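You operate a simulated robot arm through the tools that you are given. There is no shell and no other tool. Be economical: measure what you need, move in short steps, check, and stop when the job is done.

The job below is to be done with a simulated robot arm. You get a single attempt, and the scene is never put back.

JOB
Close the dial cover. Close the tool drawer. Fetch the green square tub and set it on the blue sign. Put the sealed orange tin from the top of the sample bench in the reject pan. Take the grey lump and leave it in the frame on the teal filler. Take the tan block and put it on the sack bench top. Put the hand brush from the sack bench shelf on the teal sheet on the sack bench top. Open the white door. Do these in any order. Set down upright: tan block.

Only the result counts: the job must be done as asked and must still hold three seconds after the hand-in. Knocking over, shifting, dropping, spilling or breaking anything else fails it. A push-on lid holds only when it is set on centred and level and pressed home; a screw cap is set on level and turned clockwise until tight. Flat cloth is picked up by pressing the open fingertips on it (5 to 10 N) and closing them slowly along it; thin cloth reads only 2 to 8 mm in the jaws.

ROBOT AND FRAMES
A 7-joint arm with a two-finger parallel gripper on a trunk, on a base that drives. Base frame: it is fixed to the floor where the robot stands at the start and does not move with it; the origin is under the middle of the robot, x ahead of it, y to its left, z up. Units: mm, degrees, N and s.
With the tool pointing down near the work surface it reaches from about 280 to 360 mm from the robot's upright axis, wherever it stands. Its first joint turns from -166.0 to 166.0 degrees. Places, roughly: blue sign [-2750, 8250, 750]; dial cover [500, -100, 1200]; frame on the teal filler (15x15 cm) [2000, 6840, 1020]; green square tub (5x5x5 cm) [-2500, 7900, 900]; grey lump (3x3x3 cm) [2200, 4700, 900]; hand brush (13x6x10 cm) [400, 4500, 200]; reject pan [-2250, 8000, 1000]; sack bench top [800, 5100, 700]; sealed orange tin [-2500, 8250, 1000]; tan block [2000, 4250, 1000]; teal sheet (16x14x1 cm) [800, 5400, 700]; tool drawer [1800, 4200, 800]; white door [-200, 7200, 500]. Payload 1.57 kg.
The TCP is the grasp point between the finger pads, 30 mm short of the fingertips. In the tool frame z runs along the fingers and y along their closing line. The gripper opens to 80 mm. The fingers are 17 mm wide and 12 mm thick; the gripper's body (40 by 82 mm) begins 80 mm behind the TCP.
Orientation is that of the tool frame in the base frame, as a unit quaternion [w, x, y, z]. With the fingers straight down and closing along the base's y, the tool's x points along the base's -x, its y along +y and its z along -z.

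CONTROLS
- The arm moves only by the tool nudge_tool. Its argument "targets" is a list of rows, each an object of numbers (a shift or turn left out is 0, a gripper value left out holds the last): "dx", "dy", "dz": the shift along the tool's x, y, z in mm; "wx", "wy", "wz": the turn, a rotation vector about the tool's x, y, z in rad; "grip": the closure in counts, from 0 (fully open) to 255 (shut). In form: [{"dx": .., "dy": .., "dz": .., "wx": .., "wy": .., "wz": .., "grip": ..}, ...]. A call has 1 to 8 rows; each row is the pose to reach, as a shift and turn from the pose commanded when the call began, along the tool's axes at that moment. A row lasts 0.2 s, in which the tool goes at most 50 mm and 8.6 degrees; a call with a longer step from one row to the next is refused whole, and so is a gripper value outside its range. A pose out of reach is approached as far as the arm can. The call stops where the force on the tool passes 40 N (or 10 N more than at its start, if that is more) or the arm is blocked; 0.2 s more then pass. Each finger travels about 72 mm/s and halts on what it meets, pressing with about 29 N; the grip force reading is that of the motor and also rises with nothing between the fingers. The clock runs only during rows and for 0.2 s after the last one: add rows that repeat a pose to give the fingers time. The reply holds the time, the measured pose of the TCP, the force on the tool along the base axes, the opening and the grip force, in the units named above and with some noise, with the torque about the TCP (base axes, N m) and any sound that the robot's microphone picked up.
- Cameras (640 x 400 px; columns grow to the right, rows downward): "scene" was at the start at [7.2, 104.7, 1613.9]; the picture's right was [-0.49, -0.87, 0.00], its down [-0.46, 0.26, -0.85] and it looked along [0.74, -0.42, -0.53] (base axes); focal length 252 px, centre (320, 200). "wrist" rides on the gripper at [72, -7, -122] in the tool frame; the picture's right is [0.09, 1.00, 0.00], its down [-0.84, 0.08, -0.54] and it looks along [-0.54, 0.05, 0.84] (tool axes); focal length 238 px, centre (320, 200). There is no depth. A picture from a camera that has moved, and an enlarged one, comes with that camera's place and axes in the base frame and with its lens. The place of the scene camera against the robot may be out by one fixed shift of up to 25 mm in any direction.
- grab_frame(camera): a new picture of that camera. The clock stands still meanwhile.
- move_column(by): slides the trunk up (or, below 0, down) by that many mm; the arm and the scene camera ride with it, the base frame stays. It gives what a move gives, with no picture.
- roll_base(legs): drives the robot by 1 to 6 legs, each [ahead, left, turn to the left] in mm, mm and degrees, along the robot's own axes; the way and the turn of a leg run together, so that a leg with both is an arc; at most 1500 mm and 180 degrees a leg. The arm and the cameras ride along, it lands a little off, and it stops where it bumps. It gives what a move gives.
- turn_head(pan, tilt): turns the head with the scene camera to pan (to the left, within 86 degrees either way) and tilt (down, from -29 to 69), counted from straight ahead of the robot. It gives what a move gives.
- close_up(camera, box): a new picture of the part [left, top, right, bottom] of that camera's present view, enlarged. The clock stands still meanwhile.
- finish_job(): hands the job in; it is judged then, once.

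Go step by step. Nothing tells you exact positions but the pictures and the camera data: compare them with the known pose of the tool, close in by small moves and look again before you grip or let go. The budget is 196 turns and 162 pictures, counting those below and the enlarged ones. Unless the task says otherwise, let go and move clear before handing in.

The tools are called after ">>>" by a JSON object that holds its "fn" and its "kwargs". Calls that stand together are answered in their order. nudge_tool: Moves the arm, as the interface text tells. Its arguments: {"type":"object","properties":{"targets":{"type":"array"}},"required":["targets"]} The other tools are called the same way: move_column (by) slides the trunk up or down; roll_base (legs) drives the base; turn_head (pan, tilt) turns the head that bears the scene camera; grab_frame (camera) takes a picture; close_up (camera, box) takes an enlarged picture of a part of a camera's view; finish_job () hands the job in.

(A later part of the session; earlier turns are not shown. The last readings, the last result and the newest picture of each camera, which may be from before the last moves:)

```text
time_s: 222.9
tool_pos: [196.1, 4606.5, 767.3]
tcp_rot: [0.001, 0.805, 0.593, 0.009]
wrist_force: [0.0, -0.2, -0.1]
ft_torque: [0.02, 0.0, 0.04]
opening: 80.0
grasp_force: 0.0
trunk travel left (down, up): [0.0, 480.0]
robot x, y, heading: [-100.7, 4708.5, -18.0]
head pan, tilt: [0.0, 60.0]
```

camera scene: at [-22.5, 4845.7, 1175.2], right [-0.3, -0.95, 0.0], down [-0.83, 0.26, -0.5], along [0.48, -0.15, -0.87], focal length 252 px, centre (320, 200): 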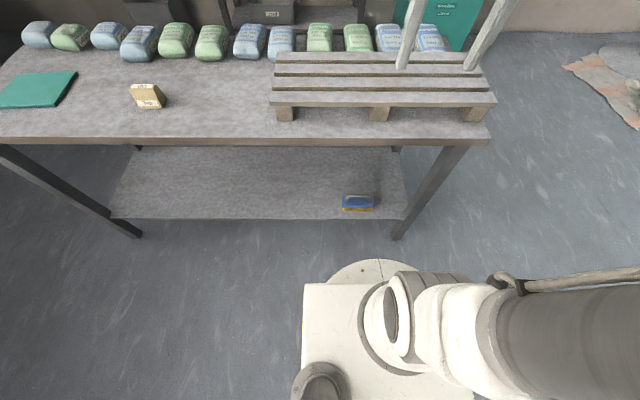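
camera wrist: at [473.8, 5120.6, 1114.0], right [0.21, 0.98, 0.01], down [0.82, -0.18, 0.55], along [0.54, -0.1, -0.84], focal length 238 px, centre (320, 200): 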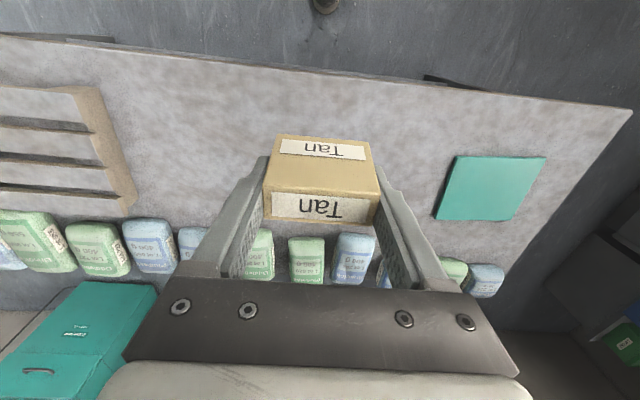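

>>> {"fn": "nudge_tool", "kwargs": {"targets": [{"dy": 40}, {"dy": 65, "dz": 40}, {"dy": 65, "dz": 88}, {"dy": 65, "dz": 136}, {"dy": 65, "dz": 184}, {"dy": 65, "dz": 232}, {"dy": 65, "dz": 280}, {"dy": 65, "dz": 320}]}}

>>> {"fn": "grab_frame", "kwargs": {"camera": "scene"}}

>>> {"fn": "grab_frame", "kwargs": {"camera": "wrist"}}

```text
time_s: 224.7
tool_pos: [264.1, 4587.2, 447.6]
tcp_rot: [0.001, 0.806, 0.592, 0.008]
wrist_force: [0.2, 0.0, -0.1]
ft_torque: [0.01, 0.01, 0.02]
opening: 79.8
grasp_force: 0.0
trunk travel left (down, up): [0.0, 480.0]
robot x, y, heading: [-101.9, 4711.5, -17.3]
head pan, tilt: [0.0, 60.0]
```

```text
94 pictures are left
camera scene: at [-60.5, 4857.8, 1175.2], right [-0.3, -0.95, 0.0], down [-0.83, 0.26, -0.5], along [0.48, -0.15, -0.87], focal length 252 px, centre (320, 200)
```

scene: 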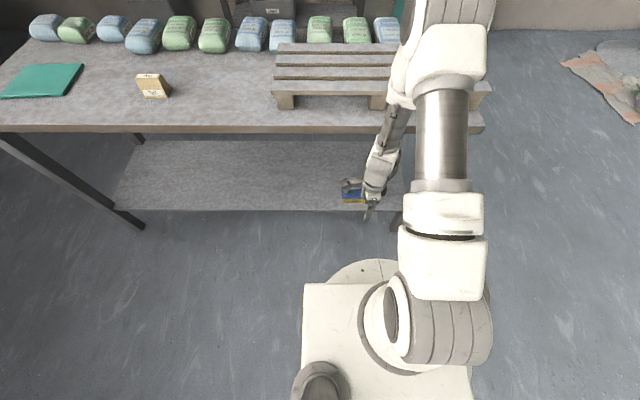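

```text
93 pictures are left
camera wrist: at [277.8, 4659.2, 571.1], right [0.98, -0.21, 0.01], down [-0.18, -0.83, 0.53], along [-0.1, -0.52, -0.85], focal length 238 px, centre (320, 200)
```

wrist: 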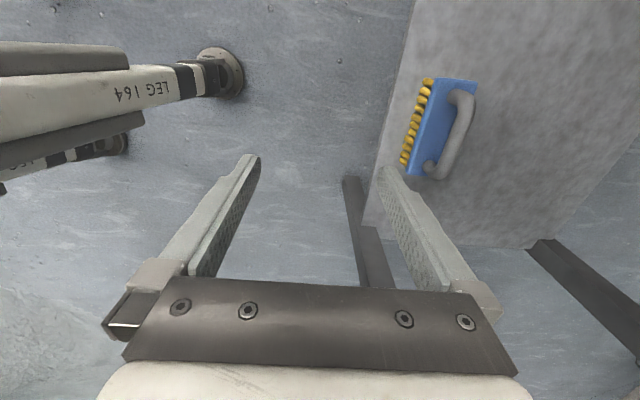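

The arm reaches down fine, and the wrist camera shows the brush handle at about u 254 along the bench. Now tilt 25° under the top and move to a pre-grasp point.

>>> {"fn": "nudge_tool", "kwargs": {"targets": [{"wx": -0.11}, {"wx": -0.22}, {"wx": -0.33}, {"wx": -0.436}]}}

>>> {"fn": "nudge_tool", "kwargs": {"targets": [{"dx": 4, "dy": 30, "grip": 80}, {"dx": 8, "dy": 60, "dz": 30}, {"dx": 8, "dy": 85, "dz": 60}]}}

>>> {"fn": "grab_frame", "kwargs": {"camera": "wrist"}}

>>> {"fn": "close_up", "kwargs": {"camera": "scene", "box": [290, 110, 450, 230]}}

```text
time_s: 225.7
tool_pos: [262.8, 4588.9, 448.1]
tcp_rot: [0.175, 0.785, 0.578, 0.138]
wrist_force: [0.0, -0.4, -0.5]
ft_torque: [0.02, 0.02, -0.01]
opening: 80.1
grasp_force: 0.1
trunk travel left (down, up): [0.0, 480.0]
robot x, y, heading: [-97.4, 4711.9, -17.2]
head pan, tilt: [0.0, 60.0]
```

```text
time_s: 226.5
tool_pos: [362.6, 4565.4, 431.4]
tcp_rot: [0.175, 0.786, 0.577, 0.136]
wrist_force: [-0.2, 0.3, -0.8]
ft_torque: [-0.01, 0.01, 0.01]
opening: 54.8
grasp_force: 0.1
trunk travel left (down, up): [0.0, 480.0]
robot x, y, heading: [-96.9, 4712.8, -17.8]
head pan, tilt: [0.0, 60.0]
```

```text
92 pictures are left
camera wrist: at [329.2, 4653.3, 540.5], right [0.88, -0.18, 0.43], down [-0.41, -0.76, 0.51], along [0.23, -0.63, -0.74], focal length 238 px, centre (320, 200)
```

wrist: 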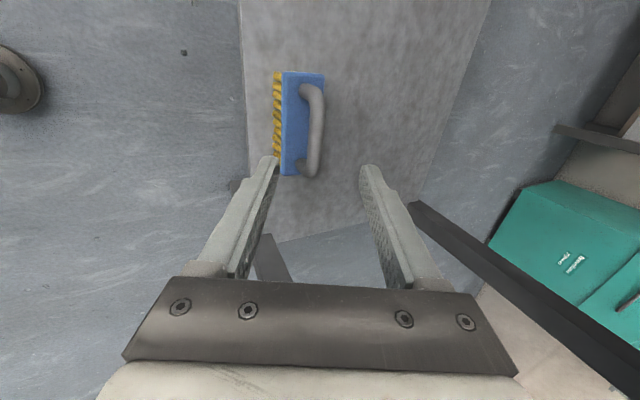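

```text
3.33 times, centred on (370, 170) of scene
camera zoom: at [-60.5, 4857.7, 1175.2], right [-0.3, -0.95, 0.0], down [-0.83, 0.26, -0.5], along [0.48, -0.15, -0.87], focal length 842 px, centre (153, 300)
```

zoom: 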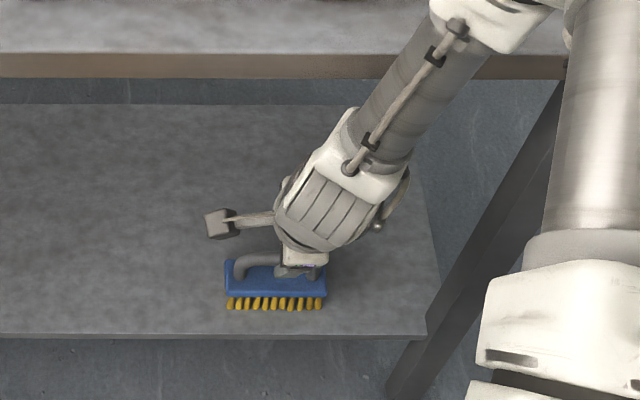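

The bar lies right on the gripper's axis. Advance 75 mm along it and look again.

>>> {"fn": "nudge_tool", "kwargs": {"targets": [{"dx": -4, "dz": 40}, {"dx": -6, "dz": 75}]}}

>>> {"fn": "grab_frame", "kwargs": {"camera": "wrist"}}

>>> {"fn": "close_up", "kwargs": {"camera": "scene", "box": [290, 110, 450, 230]}}

```text
time_s: 227.1
tool_pos: [393.0, 4550.6, 363.2]
tcp_rot: [0.176, 0.785, 0.578, 0.136]
wrist_force: [-0.2, -0.5, -0.4]
ft_torque: [0.01, -0.02, -0.01]
opening: 55.1
grasp_force: 0.1
trunk travel left (down, up): [0.0, 480.0]
robot x, y, heading: [-101.1, 4710.3, -17.6]
head pan, tilt: [0.0, 60.0]
```

```text
90 pictures are left
camera wrist: at [359.5, 4638.5, 472.6], right [0.88, -0.18, 0.43], down [-0.41, -0.76, 0.51], along [0.23, -0.63, -0.74], focal length 238 px, centre (320, 200)
```

wrist: 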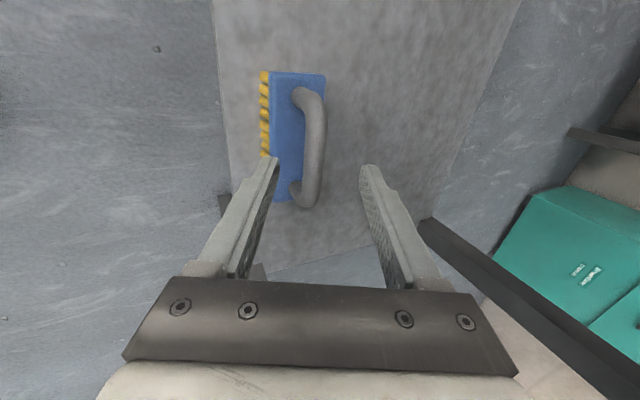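

```text
3.33 times, centred on (370, 170) of scene
camera zoom: at [-60.5, 4857.8, 1175.2], right [-0.3, -0.95, 0.0], down [-0.83, 0.26, -0.5], along [0.48, -0.15, -0.87], focal length 842 px, centre (153, 300)
```

zoom: 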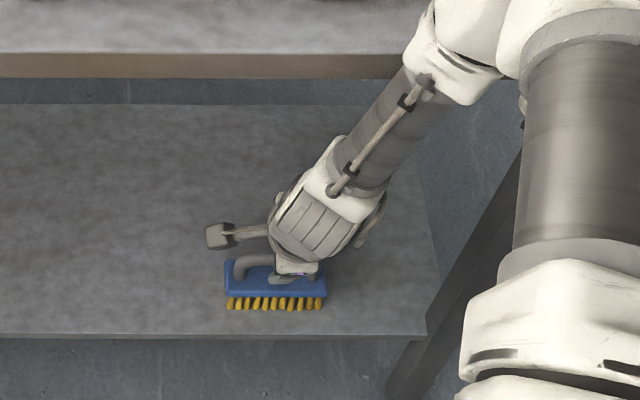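

Scale change puts the bar about 82 mm beyond the TCP and 5 mm to one side. Advance to it and grip.

>>> {"fn": "nudge_tool", "kwargs": {"targets": [{"dy": -5, "dz": 30}, {"dy": -5, "dz": 48}, {"dy": -5, "dz": 58}, {"dy": -5, "dz": 64}]}}

>>> {"fn": "grab_frame", "kwargs": {"camera": "wrist"}}

```text
time_s: 228.1
tool_pos: [413.3, 4546.7, 305.6]
tcp_rot: [0.176, 0.786, 0.577, 0.137]
wrist_force: [-0.9, 0.0, 0.7]
ft_torque: [-0.01, -0.03, 0.01]
opening: 54.9
grasp_force: 0.0
trunk travel left (down, up): [0.0, 480.0]
robot x, y, heading: [-99.6, 4711.1, -17.4]
head pan, tilt: [0.0, 60.0]
```

```text
88 pictures are left
camera wrist: at [380.1, 4632.7, 414.9], right [0.88, -0.18, 0.43], down [-0.41, -0.76, 0.51], along [0.23, -0.63, -0.74], focal length 238 px, centre (320, 200)
```

wrist: 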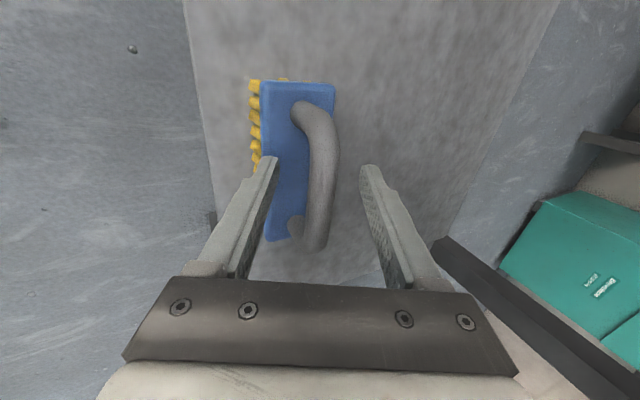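

Bar about 24 mm beyond the TCP, between the fingers. Advance 6 mm and close.

>>> {"fn": "nudge_tool", "kwargs": {"targets": [{"dz": 6}, {"dz": 6, "grip": 255}, {"dz": 6, "grip": 255}, {"dz": 6}, {"dz": 6}]}}

>>> {"fn": "grab_frame", "kwargs": {"camera": "wrist"}}

```text
time_s: 229.3
tool_pos: [417.0, 4546.0, 301.0]
tcp_rot: [0.178, 0.786, 0.576, 0.138]
wrist_force: [1.3, -0.9, 14.3]
ft_torque: [0.13, 0.02, -0.12]
opening: 17.4
grasp_force: 29.1
trunk travel left (down, up): [0.0, 480.0]
robot x, y, heading: [-100.4, 4712.3, -17.5]
head pan, tilt: [0.0, 60.0]
```

```text
87 pictures are left
camera wrist: at [382.8, 4632.1, 410.4], right [0.88, -0.18, 0.44], down [-0.41, -0.76, 0.51], along [0.24, -0.63, -0.74], focal length 238 px, centre (320, 200)
```

wrist: 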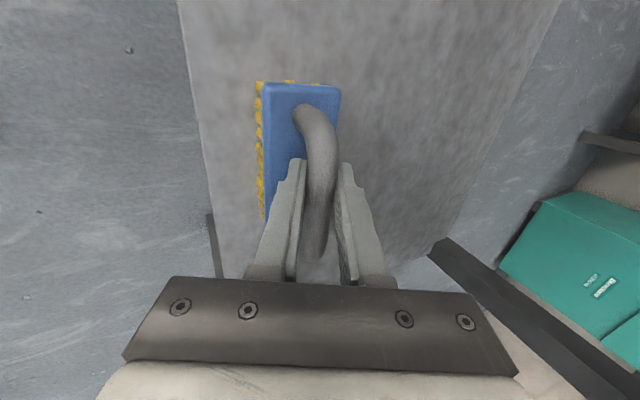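

Gripped at 17 mm. Lift clear of the shelf, then draw it out from under the top.

>>> {"fn": "nudge_tool", "kwargs": {"targets": [{"dy": 8.5, "dz": -18}, {"dy": 21, "dz": -45}, {"dy": -21, "dz": -65}, {"dy": -64, "dz": -85}, {"dy": -107, "dz": -105}, {"dy": -150, "dz": -125}]}}

>>> {"fn": "grab_frame", "kwargs": {"camera": "wrist"}}

>>> {"fn": "grab_frame", "kwargs": {"camera": "scene"}}

```text
time_s: 229.6
tool_pos: [414.7, 4546.3, 301.6]
tcp_rot: [0.177, 0.785, 0.577, 0.136]
wrist_force: [4.2, 1.5, 17.8]
ft_torque: [0.15, -0.12, -0.08]
opening: 17.6
grasp_force: 29.1
trunk travel left (down, up): [0.0, 480.0]
robot x, y, heading: [-103.7, 4710.2, -17.4]
head pan, tilt: [0.0, 60.0]
stopped in row 1: the force on the tool passed its limit at 56 N (the readings are from after the stop); the commanded pose is now the measured one
```

```text
86 pictures are left
camera wrist: at [380.6, 4633.2, 410.4], right [0.88, -0.18, 0.43], down [-0.41, -0.75, 0.51], along [0.23, -0.63, -0.74], focal length 238 px, centre (320, 200)
```

wrist: 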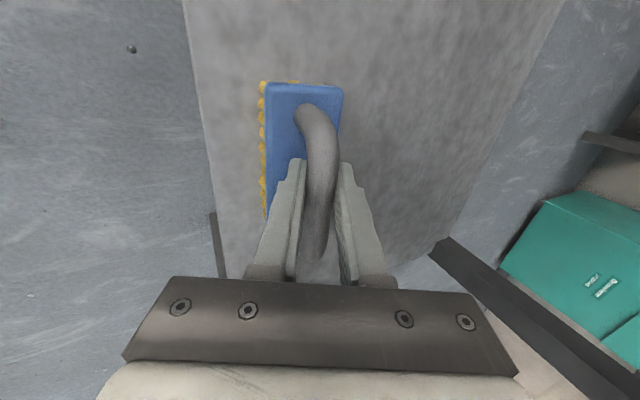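

```text
85 pictures are left
camera scene: at [-63.4, 4858.6, 1174.6], right [-0.3, -0.95, 0.0], down [-0.82, 0.26, -0.5], along [0.48, -0.15, -0.86], focal length 252 px, centre (320, 200)
```

scene: 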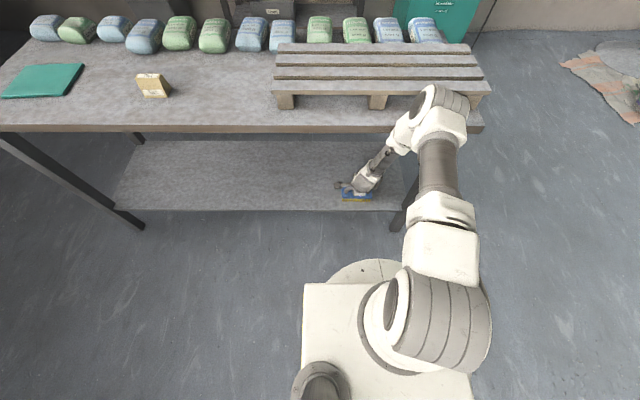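

The lift tripped on force with only 0.6 mm of travel. I try a tiny, slow lift to read the force.

>>> {"fn": "nudge_tool", "kwargs": {"targets": [{"dy": 0.8, "dz": -1.8}, {"dy": 1.7, "dz": -3.6}, {"dy": 1.7, "dz": -3.6}]}}

```text
time_s: 230.4
tool_pos: [410.4, 4548.5, 301.7]
tcp_rot: [0.173, 0.787, 0.577, 0.133]
wrist_force: [2.8, -5.0, 10.1]
ft_torque: [-0.07, -0.11, -0.11]
opening: 17.4
grasp_force: 29.4
trunk travel left (down, up): [0.0, 480.0]
robot x, y, heading: [-99.7, 4712.7, -17.3]
head pan, tilt: [0.0, 60.0]
```

>>> {"fn": "close_up", "kwargs": {"camera": "scene", "box": [310, 60, 510, 230]}}

```text
2.35 times, centred on (410, 145) of scene
camera zoom: at [-61.7, 4858.5, 1174.6], right [-0.3, -0.95, 0.0], down [-0.83, 0.26, -0.5], along [0.48, -0.15, -0.87], focal length 594 px, centre (108, 329)
```

zoom: 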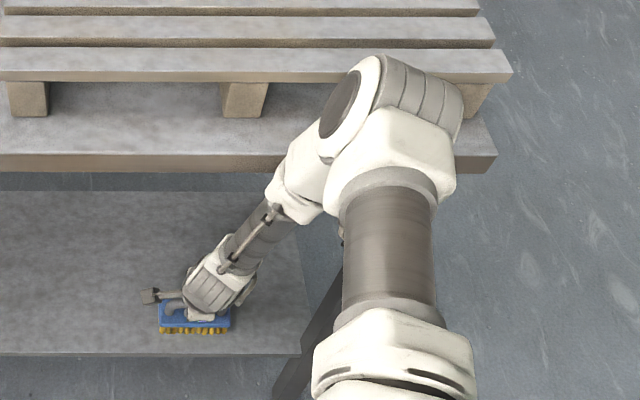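

The forearm is leaning against the bench's front edge. I back the base 30 mm (the brush just slides a little on the shelf) to free it.

>>> {"fn": "roll_base", "kwargs": {"legs": [[-30, 0, 0]]}}

>>> {"fn": "move_column", "kwargs": {"by": 40}}

>>> {"fn": "grab_frame", "kwargs": {"camera": "wrist"}}

>>> {"fn": "grab_frame", "kwargs": {"camera": "scene"}}

```text
time_s: 231.3
tool_pos: [386.0, 4554.8, 305.0]
tcp_rot: [0.176, 0.786, 0.578, 0.135]
wrist_force: [-0.9, 0.6, -2.4]
ft_torque: [0.03, 0.05, -0.04]
opening: 17.1
grasp_force: 29.2
trunk travel left (down, up): [0.0, 480.0]
robot x, y, heading: [-131.4, 4722.2, -17.5]
head pan, tilt: [0.0, 60.0]
```

```text
time_s: 232.1
tool_pos: [386.4, 4555.0, 344.1]
tcp_rot: [0.176, 0.786, 0.577, 0.135]
wrist_force: [-0.2, 0.4, -2.4]
ft_torque: [0.03, 0.03, 0.0]
opening: 17.4
grasp_force: 29.6
trunk travel left (down, up): [-40.0, 440.0]
robot x, y, heading: [-131.8, 4720.6, -17.4]
head pan, tilt: [0.0, 60.0]
```

```text
83 pictures are left
camera wrist: at [353.2, 4641.9, 453.3], right [0.88, -0.18, 0.43], down [-0.41, -0.75, 0.51], along [0.23, -0.63, -0.74], focal length 238 px, centre (320, 200)
```

wrist: 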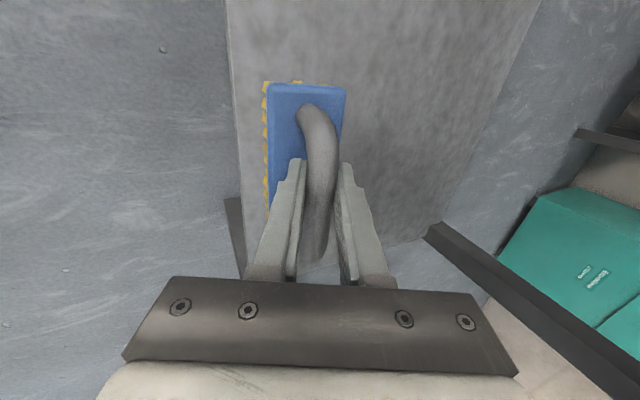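

```text
82 pictures are left
camera scene: at [-89.0, 4866.7, 1215.2], right [-0.3, -0.95, 0.0], down [-0.83, 0.26, -0.5], along [0.48, -0.15, -0.87], focal length 252 px, centre (320, 200)
```

scene: 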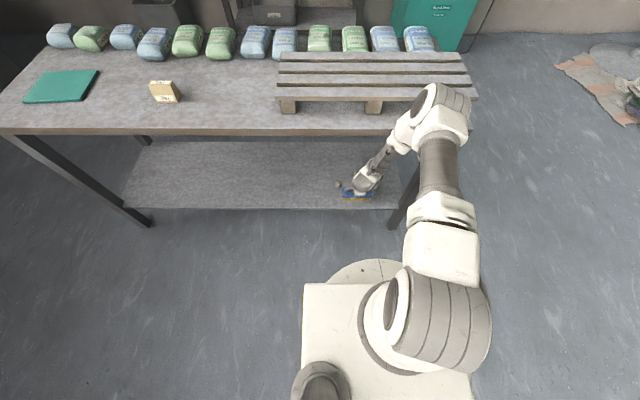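

Free, brush in hand (2.4 N). Back out from under the bench, then raise.

>>> {"fn": "roll_base", "kwargs": {"legs": [[-260, 0, 0]]}}

>>> {"fn": "move_column", "kwargs": {"by": 360}}

>>> {"fn": "nudge_tool", "kwargs": {"targets": [{"dy": 17, "dz": -36}, {"dy": 34, "dz": -72}, {"dy": 51, "dz": -108}, {"dy": 68, "dz": -144}, {"dy": 85, "dz": -180}, {"dy": 102, "dz": -216}]}}

>>> {"fn": "grab_frame", "kwargs": {"camera": "scene"}}

```text
time_s: 234.4
tool_pos: [141.4, 4632.9, 344.4]
tcp_rot: [0.176, 0.786, 0.578, 0.135]
wrist_force: [-0.4, 0.3, -1.9]
ft_torque: [0.03, -0.01, -0.01]
opening: 17.3
grasp_force: 29.0
trunk travel left (down, up): [-40.0, 440.0]
robot x, y, heading: [-371.6, 4793.6, -17.7]
head pan, tilt: [0.0, 60.0]
```

```text
time_s: 237.9
tool_pos: [141.8, 4632.7, 703.8]
tcp_rot: [0.175, 0.786, 0.577, 0.136]
wrist_force: [0.1, -0.6, -2.1]
ft_torque: [0.01, -0.03, -0.01]
opening: 17.2
grasp_force: 29.7
trunk travel left (down, up): [-400.0, 80.0]
robot x, y, heading: [-375.2, 4798.0, -17.7]
head pan, tilt: [0.0, 60.0]
```

```text
time_s: 239.3
tool_pos: [139.4, 4630.9, 942.5]
tcp_rot: [0.175, 0.787, 0.576, 0.134]
wrist_force: [0.1, -0.2, -2.1]
ft_torque: [0.05, -0.02, 0.0]
opening: 17.5
grasp_force: 28.8
trunk travel left (down, up): [-400.0, 80.0]
robot x, y, heading: [-374.3, 4800.5, -17.8]
head pan, tilt: [0.0, 60.0]
```

```text
81 pictures are left
camera scene: at [-334.3, 4944.4, 1575.1], right [-0.3, -0.95, 0.0], down [-0.83, 0.26, -0.5], along [0.48, -0.15, -0.87], focal length 252 px, centre (320, 200)
```

scene: 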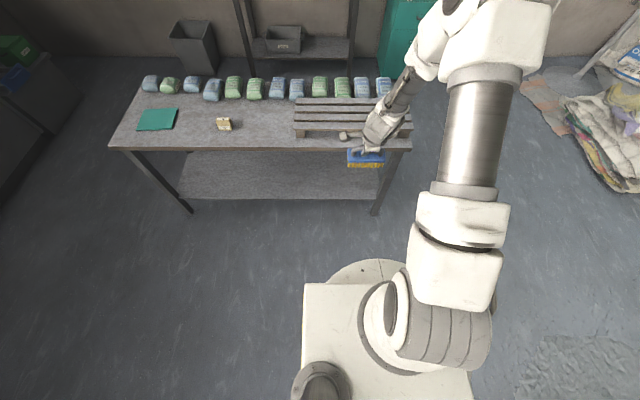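

The brush is up. Sheet centre is ~917 mm along the bench and 364 mm in from the brush; I drive there in two legs.

>>> {"fn": "roll_base", "kwargs": {"legs": [[0, 915, 0], [330, 0, 0]]}}

>>> {"fn": "turn_head", "kwargs": {"pan": 10, "tilt": 58}}

>>> {"fn": "grab_frame", "kwargs": {"camera": "scene"}}

>>> {"fn": "grab_frame", "kwargs": {"camera": "wrist"}}

```text
time_s: 248.9
tool_pos: [732.8, 5408.0, 942.3]
tcp_rot: [0.175, 0.785, 0.579, 0.135]
wrist_force: [0.8, 0.2, -1.8]
ft_torque: [0.05, -0.01, 0.02]
opening: 17.2
grasp_force: 30.0
trunk travel left (down, up): [-400.0, 80.0]
robot x, y, heading: [217.2, 5574.9, -17.4]
head pan, tilt: [0.0, 60.0]
```

```text
time_s: 249.6
tool_pos: [732.7, 5408.3, 942.2]
tcp_rot: [0.175, 0.786, 0.577, 0.136]
wrist_force: [0.5, -0.2, -1.6]
ft_torque: [0.0, 0.01, 0.01]
opening: 17.1
grasp_force: 28.7
trunk travel left (down, up): [-400.0, 80.0]
robot x, y, heading: [220.3, 5574.3, -17.6]
head pan, tilt: [10.0, 58.0]
```

```text
80 pictures are left
camera scene: at [262.3, 5732.0, 1577.5], right [-0.13, -0.99, 0.0], down [-0.84, 0.11, -0.53], along [0.53, -0.07, -0.85], focal length 252 px, centre (320, 200)
```

scene: 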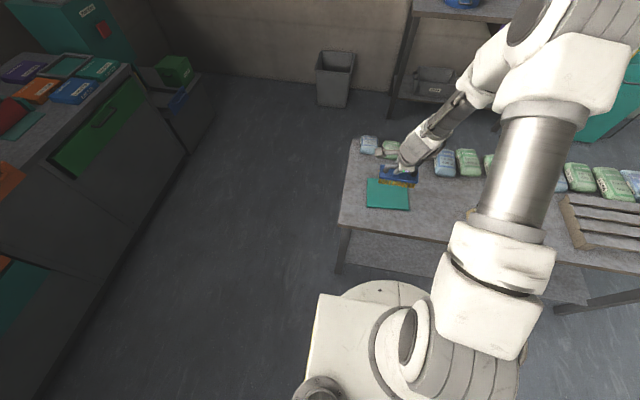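

```text
79 pictures are left
camera wrist: at [698.5, 5495.6, 1051.0], right [0.88, -0.18, 0.43], down [-0.4, -0.76, 0.51], along [0.23, -0.63, -0.74], focal length 238 px, centre (320, 200)
```

wrist: 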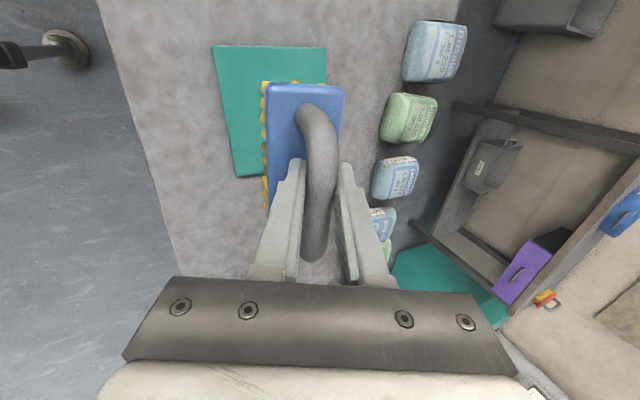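

Sheet centre is about (770, 5390); the brush is 33 mm short and 6 mm off. Correct and go down to 15 mm above.

>>> {"fn": "nudge_tool", "kwargs": {"targets": [{"dx": -6, "dy": 30, "dz": 14}, {"dx": -6, "dy": 15, "dz": 46}, {"dx": -6, "dy": 0, "dz": 78}, {"dx": -6, "dy": -8, "dz": 95.5}]}}

>>> {"fn": "grab_frame", "kwargs": {"camera": "wrist"}}

>>> {"fn": "close_up", "kwargs": {"camera": "scene", "box": [320, 110, 480, 230]}}

```text
time_s: 250.6
tool_pos: [764.2, 5394.2, 851.1]
tcp_rot: [0.175, 0.785, 0.578, 0.136]
wrist_force: [-0.4, 0.2, -3.5]
ft_torque: [0.05, -0.01, -0.02]
opening: 17.2
grasp_force: 28.8
trunk travel left (down, up): [-400.0, 80.0]
robot x, y, heading: [219.9, 5576.7, -17.2]
head pan, tilt: [10.0, 58.0]
```

```text
78 pictures are left
camera wrist: at [729.7, 5480.4, 960.8], right [0.88, -0.18, 0.43], down [-0.4, -0.76, 0.51], along [0.23, -0.63, -0.74], focal length 238 px, centre (320, 200)
```

wrist: 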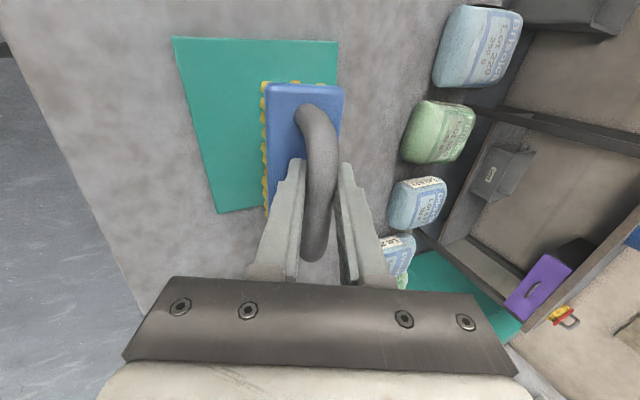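

```text
3.33 times, centred on (400, 170) of scene
camera zoom: at [262.4, 5732.0, 1577.6], right [-0.13, -0.99, 0.0], down [-0.84, 0.11, -0.53], along [0.53, -0.07, -0.85], focal length 842 px, centre (53, 300)
```

zoom: 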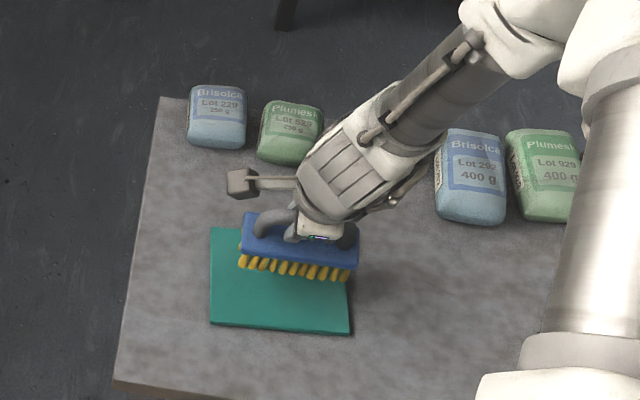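

Brush is centred over the sheet. Lower slowly to contact.

>>> {"fn": "nudge_tool", "kwargs": {"targets": [{"dy": -2.5, "dz": 5.4}, {"dy": -4.2, "dz": 9}, {"dy": -5.5, "dz": 11.8}, {"dy": -6.8, "dz": 14.5}, {"dy": -8, "dz": 17.2}, {"dy": -9.3, "dz": 20}, {"dy": -10.6, "dz": 22.7}]}}

>>> {"fn": "grab_frame", "kwargs": {"camera": "wrist"}}

>>> {"fn": "close_up", "kwargs": {"camera": "scene", "box": [320, 110, 480, 230]}}

```text
time_s: 252.2
tool_pos: [762.9, 5393.7, 827.9]
tcp_rot: [0.174, 0.785, 0.578, 0.135]
wrist_force: [0.3, -0.1, -2.0]
ft_torque: [0.03, 0.01, 0.02]
opening: 17.3
grasp_force: 29.5
trunk travel left (down, up): [-400.0, 80.0]
robot x, y, heading: [218.0, 5574.3, -17.4]
head pan, tilt: [10.0, 58.0]
```

```text
76 pictures are left
camera wrist: at [729.4, 5481.3, 936.1], right [0.88, -0.18, 0.43], down [-0.4, -0.76, 0.51], along [0.23, -0.63, -0.74], focal length 238 px, centre (320, 200)
```

wrist: 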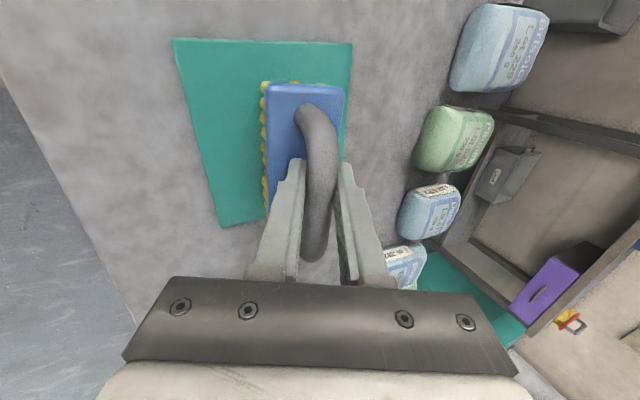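

```text
3.33 times, centred on (400, 170) of scene
camera zoom: at [262.3, 5732.0, 1577.5], right [-0.13, -0.99, 0.0], down [-0.84, 0.11, -0.53], along [0.53, -0.07, -0.85], focal length 842 px, centre (53, 300)
```

zoom: 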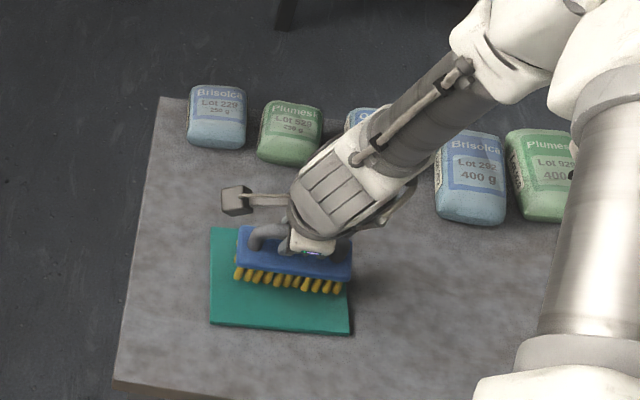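

Not yet touching; I shift 8 mm toward the sheet's centre and continue down.

>>> {"fn": "nudge_tool", "kwargs": {"targets": [{"dx": 8, "dy": -7.2, "dz": -3.4}, {"dx": 8, "dy": -8.5, "dz": -0.7}, {"dx": 8, "dy": -9.7, "dz": 2}, {"dx": 8, "dy": -11, "dz": 4.7}, {"dx": 8, "dy": -12.3, "dz": 7.5}, {"dx": 8, "dy": -13.5, "dz": 10.2}, {"dx": 8, "dy": -14.8, "dz": 13}, {"dx": 8, "dy": -16, "dz": 15.6}]}}

>>> {"fn": "close_up", "kwargs": {"camera": "scene", "box": [320, 110, 480, 230]}}

```text
time_s: 254.1
tool_pos: [766.2, 5403.3, 813.0]
tcp_rot: [0.183, 0.783, 0.577, 0.139]
wrist_force: [3.1, -0.7, 7.5]
ft_torque: [0.21, -0.11, 0.0]
opening: 17.4
grasp_force: 29.3
trunk travel left (down, up): [-400.0, 80.0]
robot x, y, heading: [219.3, 5574.5, -17.6]
head pan, tilt: [10.0, 58.0]
stopped in row 8: the force on the tool passed its limit at 41 N (the readings are from after the stop); the commanded pose is now the measured one
```

```text
3.33 times, centred on (400, 170) of scene
camera zoom: at [261.9, 5732.2, 1577.1], right [-0.13, -0.99, 0.0], down [-0.84, 0.11, -0.53], along [0.53, -0.07, -0.85], focal length 842 px, centre (53, 300)
```

zoom: 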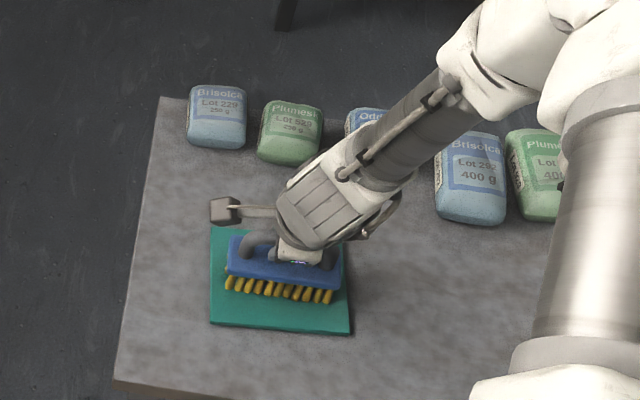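

The brush stands on the sheet. Ease off, open to about 52 mm and back out along the tool axis.

>>> {"fn": "nudge_tool", "kwargs": {"targets": [{"dy": 0.6, "dz": -1.3}, {"dy": 0.6, "dz": -1.3, "grip": 150}, {"dy": 0.6, "dz": -1.3, "grip": 90}, {"dy": 0.6, "dz": -1.3, "grip": 90}, {"dy": 0.6, "dz": -6}, {"dy": 0.6, "dz": -20}, {"dy": 0.6, "dz": -50}, {"dy": 0.6, "dz": -95}]}}

>>> {"fn": "close_up", "kwargs": {"camera": "scene", "box": [320, 110, 480, 230]}}

>>> {"fn": "grab_frame", "kwargs": {"camera": "wrist"}}

```text
time_s: 255.9
tool_pos: [722.5, 5413.7, 896.1]
tcp_rot: [0.181, 0.784, 0.578, 0.139]
wrist_force: [0.5, 0.5, -0.2]
ft_torque: [-0.01, 0.04, -0.01]
opening: 51.8
grasp_force: 0.2
trunk travel left (down, up): [-400.0, 80.0]
robot x, y, heading: [216.9, 5573.4, -17.5]
head pan, tilt: [10.0, 58.0]
```

```text
3.33 times, centred on (400, 170) of scene
camera zoom: at [262.1, 5732.2, 1577.4], right [-0.13, -0.99, 0.0], down [-0.84, 0.11, -0.53], along [0.53, -0.07, -0.85], focal length 842 px, centre (53, 300)
```

zoom: 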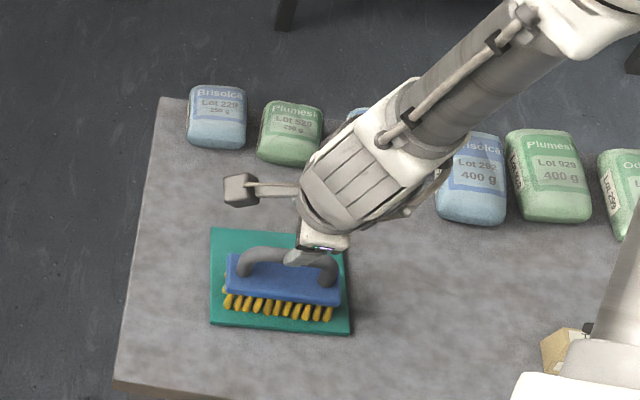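

```text
72 pictures are left
camera wrist: at [688.4, 5500.9, 1004.4], right [0.88, -0.18, 0.44], down [-0.41, -0.75, 0.51], along [0.24, -0.63, -0.74], focal length 238 px, centre (320, 200)
```

wrist: 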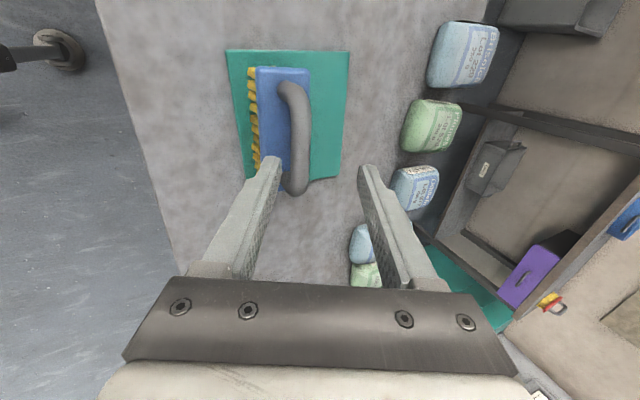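

The brush stands on the sheet. Now for the lump: lift, straighten the tool, retract, and drive round the north end of the sack bench to the drawer bench.

>>> {"fn": "nudge_tool", "kwargs": {"targets": [{"dz": -45}, {"dz": -90}, {"dz": -90, "wx": 0.14}, {"dz": -90, "wx": 0.28}, {"dz": -90, "wx": 0.45}]}}

>>> {"fn": "nudge_tool", "kwargs": {"targets": [{"dy": -45, "grip": 0}, {"dy": -90}, {"dy": -135}, {"dy": -150, "dz": -40}, {"dy": -150, "dz": -80}]}}

>>> {"fn": "roll_base", "kwargs": {"legs": [[96, 635, 0], [744, 130, 0], [449, -593, 0], [263, -401, 0]]}}

>>> {"fn": "turn_head", "kwargs": {"pan": 5, "tilt": 45}}

>>> {"fn": "grab_frame", "kwargs": {"camera": "scene"}}

```text
refused: row 5 steps farther than a row can; nothing moved
```

```text
time_s: 257.1
tool_pos: [560.6, 5463.4, 901.6]
tcp_rot: [0.181, 0.784, 0.578, 0.139]
wrist_force: [-0.8, -0.7, 0.6]
ft_torque: [-0.01, -0.03, -0.03]
opening: 80.1
grasp_force: 0.1
trunk travel left (down, up): [-400.0, 80.0]
robot x, y, heading: [222.0, 5572.2, -17.5]
head pan, tilt: [10.0, 58.0]
```

```text
time_s: 274.9
tool_pos: [1981.6, 4787.2, 901.4]
tcp_rot: [0.178, 0.782, 0.581, 0.138]
wrist_force: [-10.5, 13.1, -1.9]
ft_torque: [0.53, 0.43, -0.3]
opening: 80.2
grasp_force: 0.1
trunk travel left (down, up): [-400.0, 80.0]
robot x, y, heading: [1642.8, 4896.6, -16.9]
head pan, tilt: [10.0, 58.0]
```

```text
time_s: 275.6
tool_pos: [1981.3, 4786.8, 900.7]
tcp_rot: [0.178, 0.783, 0.58, 0.138]
wrist_force: [-3.0, 2.0, -1.0]
ft_torque: [0.05, 0.1, -0.03]
opening: 79.9
grasp_force: 0.1
trunk travel left (down, up): [-400.0, 80.0]
robot x, y, heading: [1637.7, 4895.4, -17.1]
head pan, tilt: [5.0, 45.0]
```

```text
71 pictures are left
camera scene: at [1692.5, 5043.5, 1594.6], right [-0.21, -0.98, 0.0], down [-0.69, 0.15, -0.71], along [0.69, -0.15, -0.71], focal length 252 px, centre (320, 200)
```

scene: 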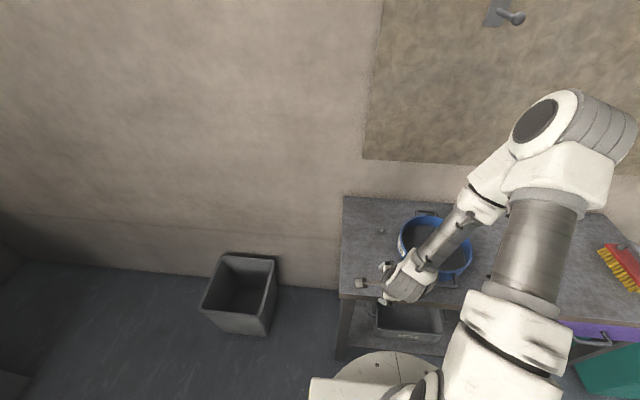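

My straightening call was refused, so I drove in with the tool low and tilted; it lightly met the bench edge. I back it off upward along its axis and straighten it now.

>>> {"fn": "nudge_tool", "kwargs": {"targets": [{"dz": -30}, {"dz": -75}, {"dz": -120}, {"dz": -120, "wx": 0.13}, {"dz": -120, "wx": 0.26}, {"dz": -120, "wx": 0.39}, {"dz": -120, "wx": 0.45}]}}

>>> {"fn": "move_column", "kwargs": {"by": -250}}

>>> {"fn": "grab_frame", "kwargs": {"camera": "scene"}}

```text
time_s: 277.2
tool_pos: [1931.3, 4801.5, 1008.4]
tcp_rot: [-0.001, 0.803, 0.596, 0.005]
wrist_force: [0.1, 0.0, 1.1]
ft_torque: [-0.03, -0.04, 0.03]
opening: 80.0
grasp_force: 0.0
out of reach, approached as far as the arm can: row 1, 2, 3, 4, 5
trunk travel left (down, up): [-400.0, 80.0]
robot x, y, heading: [1640.0, 4894.9, -17.4]
head pan, tilt: [5.0, 45.0]
```

```text
time_s: 278.6
tool_pos: [1935.3, 4798.9, 889.4]
tcp_rot: [0.006, 0.802, 0.597, 0.011]
wrist_force: [-10.6, 4.3, 29.7]
ft_torque: [-0.44, -0.62, -0.08]
opening: 69.7
grasp_force: 0.1
trunk travel left (down, up): [-276.0, 204.0]
robot x, y, heading: [1637.6, 4898.1, -17.0]
head pan, tilt: [5.0, 45.0]
stopped: the force on the tool passed its limit at 126 N (the readings are from after the stop); the commanded pose is now the measured one
```

```text
70 pictures are left
camera scene: at [1691.2, 5043.8, 1470.8], right [-0.21, -0.98, 0.0], down [-0.69, 0.15, -0.71], along [0.69, -0.15, -0.71], focal length 252 px, centre (320, 200)
```

scene: 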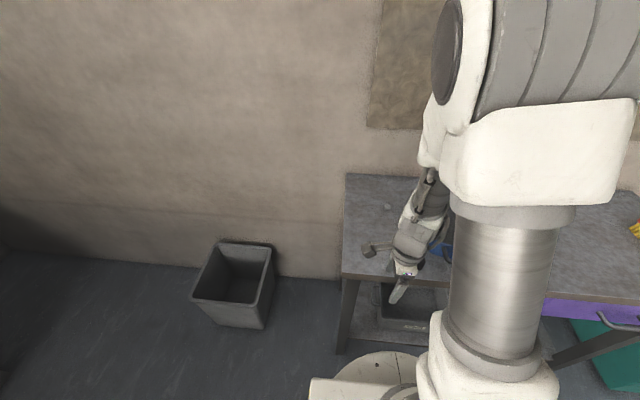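

My mistake: the trunk drop put a finger on the bench edge. Raise straight up again and check.

>>> {"fn": "move_column", "kwargs": {"by": 130}}

>>> {"fn": "nudge_tool", "kwargs": {"targets": [{"dz": -40}, {"dz": -85, "dy": 30}, {"dz": -125, "dy": 70}, {"dz": -150, "dy": 110}]}}

>>> {"fn": "grab_frame", "kwargs": {"camera": "wrist"}}

>>> {"fn": "grab_frame", "kwargs": {"camera": "scene"}}

```text
time_s: 280.2
tool_pos: [1935.9, 4798.7, 1018.1]
tcp_rot: [0.005, 0.803, 0.596, 0.011]
wrist_force: [-0.1, 0.9, 0.0]
ft_torque: [-0.03, -0.02, -0.03]
opening: 80.0
grasp_force: 0.1
trunk travel left (down, up): [-406.0, 74.0]
robot x, y, heading: [1641.1, 4894.8, -17.0]
head pan, tilt: [5.0, 45.0]
```

```text
refused: row 2 steps farther than a row can; nothing moved
```

```text
69 pictures are left
camera wrist: at [1949.6, 4870.8, 1142.0], right [0.98, -0.2, 0.02], down [-0.18, -0.83, 0.53], along [-0.09, -0.53, -0.85], focal length 238 px, centre (320, 200)
```

wrist: 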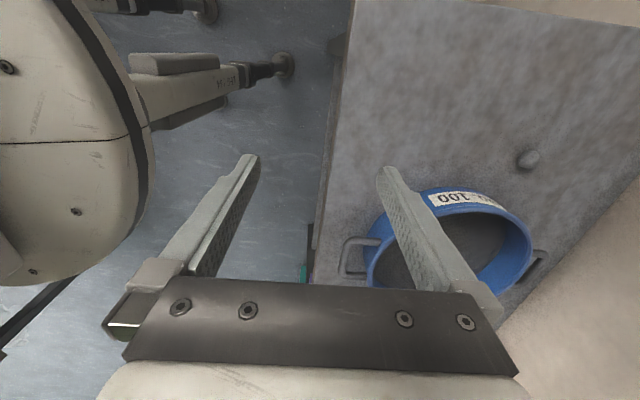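

```text
68 pictures are left
camera scene: at [1692.9, 5043.3, 1600.7], right [-0.21, -0.98, 0.0], down [-0.69, 0.15, -0.71], along [0.69, -0.15, -0.71], focal length 252 px, centre (320, 200)
```

scene: 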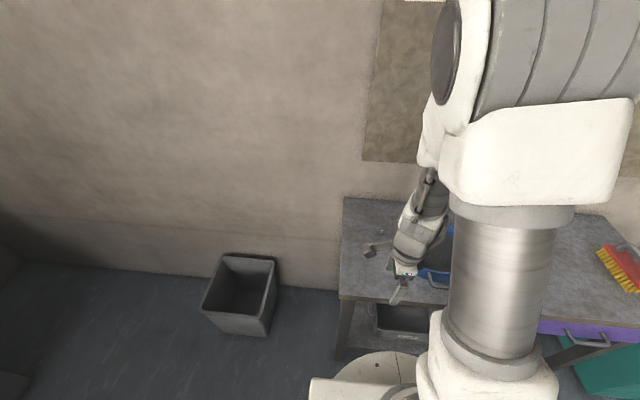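

Nothing on the bench moved. The lump is clearly seen near (2179, 4710). I extend over it at a safe height, then lower the trunk.

>>> {"fn": "nudge_tool", "kwargs": {"targets": [{"dz": -25, "dy": 30}, {"dz": -50, "dy": 70}, {"dz": -60, "dy": 115}, {"dz": -60, "dy": 160, "dx": -5}, {"dz": -60, "dy": 205, "dx": -10}, {"dz": -60, "dy": 245, "dx": -10}]}}

>>> {"fn": "grab_frame", "kwargs": {"camera": "wrist"}}

```text
time_s: 281.6
tool_pos: [2167.5, 4719.4, 1083.9]
tcp_rot: [0.004, 0.802, 0.597, 0.01]
wrist_force: [-0.5, -0.6, 0.4]
ft_torque: [0.02, 0.02, -0.03]
opening: 80.1
grasp_force: 0.0
trunk travel left (down, up): [-406.0, 74.0]
robot x, y, heading: [1641.9, 4891.3, -17.1]
head pan, tilt: [5.0, 45.0]
```

```text
67 pictures are left
camera wrist: at [2179.6, 4791.1, 1207.3], right [0.98, -0.2, 0.02], down [-0.18, -0.83, 0.53], along [-0.09, -0.53, -0.85], focal length 238 px, centre (320, 200)
```

wrist: 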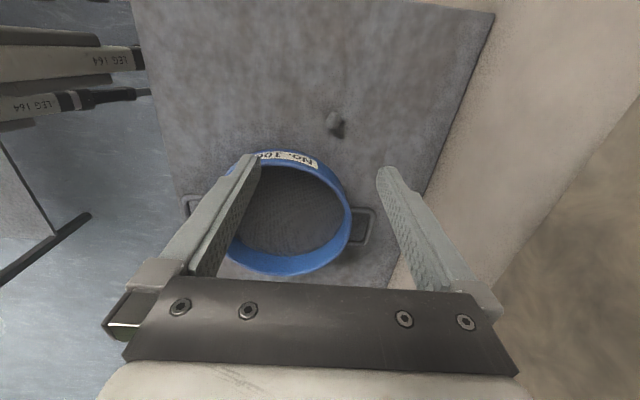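

>>> {"fn": "nudge_tool", "kwargs": {"targets": [{"dx": -12, "dy": 24}]}}

>>> {"fn": "move_column", "kwargs": {"by": -130}}

>>> {"fn": "grab_frame", "kwargs": {"camera": "wrist"}}

```text
time_s: 282.0
tool_pos: [2184.7, 4701.6, 1084.6]
tcp_rot: [0.005, 0.802, 0.597, 0.011]
wrist_force: [-0.3, 0.3, 0.2]
ft_torque: [0.01, -0.01, -0.03]
opening: 80.1
grasp_force: 0.0
trunk travel left (down, up): [-406.0, 74.0]
robot x, y, heading: [1637.1, 4890.2, -17.1]
head pan, tilt: [5.0, 45.0]
```

```text
time_s: 283.6
tool_pos: [2186.0, 4701.7, 954.1]
tcp_rot: [0.005, 0.803, 0.597, 0.011]
wrist_force: [0.3, 0.1, 0.9]
ft_torque: [0.0, -0.01, 0.0]
opening: 79.9
grasp_force: 0.0
trunk travel left (down, up): [-276.0, 204.0]
robot x, y, heading: [1639.7, 4893.8, -16.7]
head pan, tilt: [5.0, 45.0]
```

```text
66 pictures are left
camera wrist: at [2198.3, 4773.2, 1078.0], right [0.98, -0.2, 0.02], down [-0.18, -0.83, 0.53], along [-0.09, -0.53, -0.85], focal length 238 px, centre (320, 200)
```

wrist: 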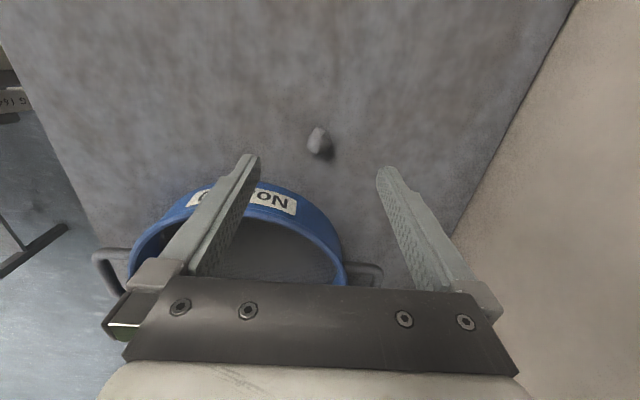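

Lump is nearly on axis. Narrow the fingers to 50 mm and go down around it.

>>> {"fn": "nudge_tool", "kwargs": {"targets": [{"dx": 3, "grip": 95}, {"dx": 3, "dz": 25}, {"dx": 3, "dz": 45}, {"dx": 3, "dz": 56}]}}

>>> {"fn": "grab_frame", "kwargs": {"camera": "wrist"}}

```text
time_s: 284.6
tool_pos: [2188.5, 4704.2, 897.8]
tcp_rot: [0.006, 0.802, 0.597, 0.011]
wrist_force: [0.2, 0.2, 0.2]
ft_torque: [0.0, 0.0, 0.0]
opening: 50.1
grasp_force: 0.1
trunk travel left (down, up): [-276.0, 204.0]
robot x, y, heading: [1639.2, 4892.3, -17.1]
head pan, tilt: [5.0, 45.0]
```

```text
65 pictures are left
camera wrist: at [2200.8, 4776.2, 1021.4], right [0.98, -0.2, 0.02], down [-0.18, -0.83, 0.53], along [-0.09, -0.53, -0.85], focal length 238 px, centre (320, 200)
```

wrist: 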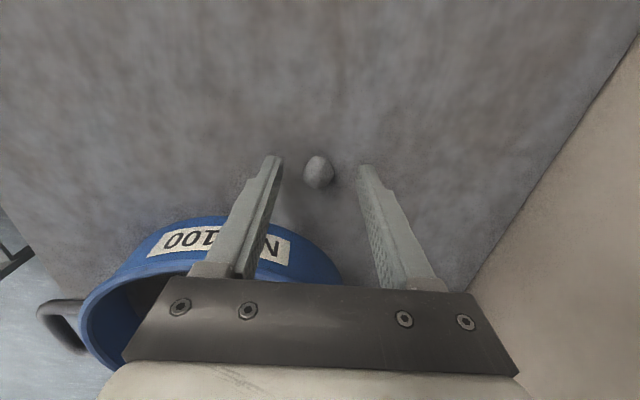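

>>> {"fn": "nudge_tool", "kwargs": {"targets": [{"dz": 2}, {"dz": 2, "grip": 255}, {"dz": 2}, {"dz": 2}]}}

>>> {"fn": "nudge_tool", "kwargs": {"targets": [{"dz": -30}, {"dz": -75}, {"dz": -120}, {"dz": -165}]}}

>>> {"fn": "grab_frame", "kwargs": {"camera": "wrist"}}

```text
time_s: 285.6
tool_pos: [2187.3, 4702.8, 895.1]
tcp_rot: [0.005, 0.803, 0.596, 0.012]
wrist_force: [0.4, 0.5, 1.2]
ft_torque: [0.01, 0.0, -0.02]
opening: 16.1
grasp_force: 29.3
trunk travel left (down, up): [-276.0, 204.0]
robot x, y, heading: [1639.4, 4889.7, -17.0]
head pan, tilt: [5.0, 45.0]
```

```text
time_s: 286.6
tool_pos: [2183.5, 4703.0, 1060.2]
tcp_rot: [0.006, 0.802, 0.597, 0.011]
wrist_force: [0.4, 0.7, -0.9]
ft_torque: [-0.02, 0.03, -0.03]
opening: 16.8
grasp_force: 28.7
trunk travel left (down, up): [-276.0, 204.0]
robot x, y, heading: [1638.8, 4896.0, -17.0]
head pan, tilt: [5.0, 45.0]
```

```text
64 pictures are left
camera wrist: at [2196.0, 4775.4, 1184.0], right [0.98, -0.2, 0.02], down [-0.18, -0.83, 0.53], along [-0.09, -0.53, -0.84], focal length 238 px, centre (320, 200)
```

wrist: 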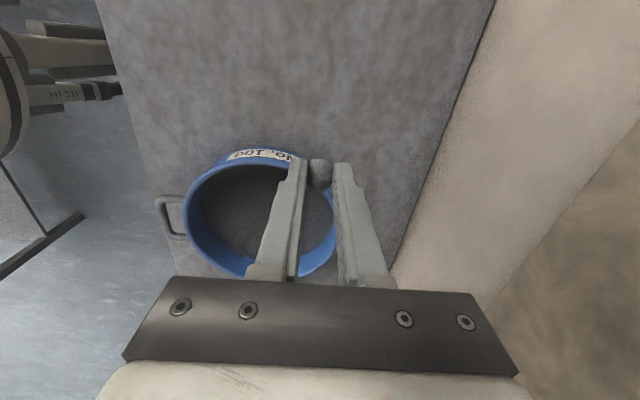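

The lump is in hand. Retract, raise, and look toward the teal filler in the far corner.

>>> {"fn": "nudge_tool", "kwargs": {"targets": [{"dy": -45}, {"dy": -90}, {"dy": -135}, {"dy": -180}, {"dy": -215}]}}

>>> {"fn": "move_column", "kwargs": {"by": 200}}

>>> {"fn": "turn_head", "kwargs": {"pan": 80, "tilt": 30}}

>>> {"fn": "grab_frame", "kwargs": {"camera": "scene"}}

```text
time_s: 287.8
tool_pos: [1977.0, 4765.9, 1057.1]
tcp_rot: [0.005, 0.802, 0.597, 0.011]
wrist_force: [0.3, 0.1, -0.5]
ft_torque: [0.01, 0.01, -0.02]
opening: 14.7
grasp_force: 29.6
trunk travel left (down, up): [-276.0, 204.0]
robot x, y, heading: [1640.2, 4894.8, -17.1]
head pan, tilt: [5.0, 45.0]
```

```text
time_s: 289.9
tool_pos: [1977.5, 4765.4, 1256.8]
tcp_rot: [0.004, 0.802, 0.597, 0.012]
wrist_force: [-0.2, -0.8, 0.0]
ft_torque: [0.0, 0.0, 0.03]
opening: 13.8
grasp_force: 28.9
trunk travel left (down, up): [-476.0, 4.0]
robot x, y, heading: [1641.4, 4892.6, -16.9]
head pan, tilt: [5.0, 45.0]
```

```text
time_s: 291.4
tool_pos: [1977.5, 4766.7, 1257.6]
tcp_rot: [0.005, 0.802, 0.597, 0.011]
wrist_force: [-0.4, 0.5, -1.0]
ft_torque: [-0.04, 0.0, 0.02]
opening: 15.2
grasp_force: 29.3
trunk travel left (down, up): [-476.0, 4.0]
robot x, y, heading: [1637.2, 4892.0, -17.0]
head pan, tilt: [80.0, 30.0]
```

```text
63 pictures are left
camera scene: at [1654.5, 5140.8, 1693.4], right [0.89, -0.46, 0.0], down [-0.23, -0.45, -0.87], along [0.39, 0.77, -0.5], focal length 252 px, centre (320, 200)
```

scene: 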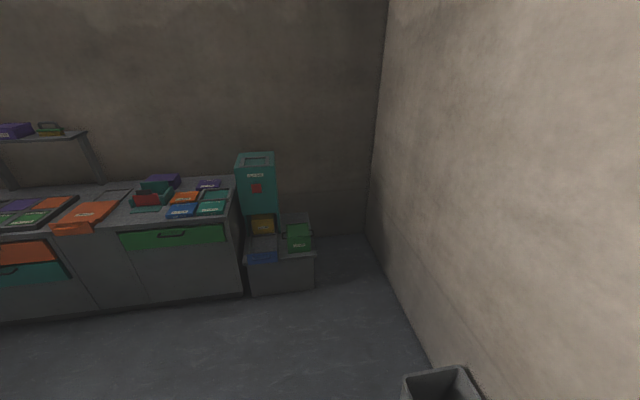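

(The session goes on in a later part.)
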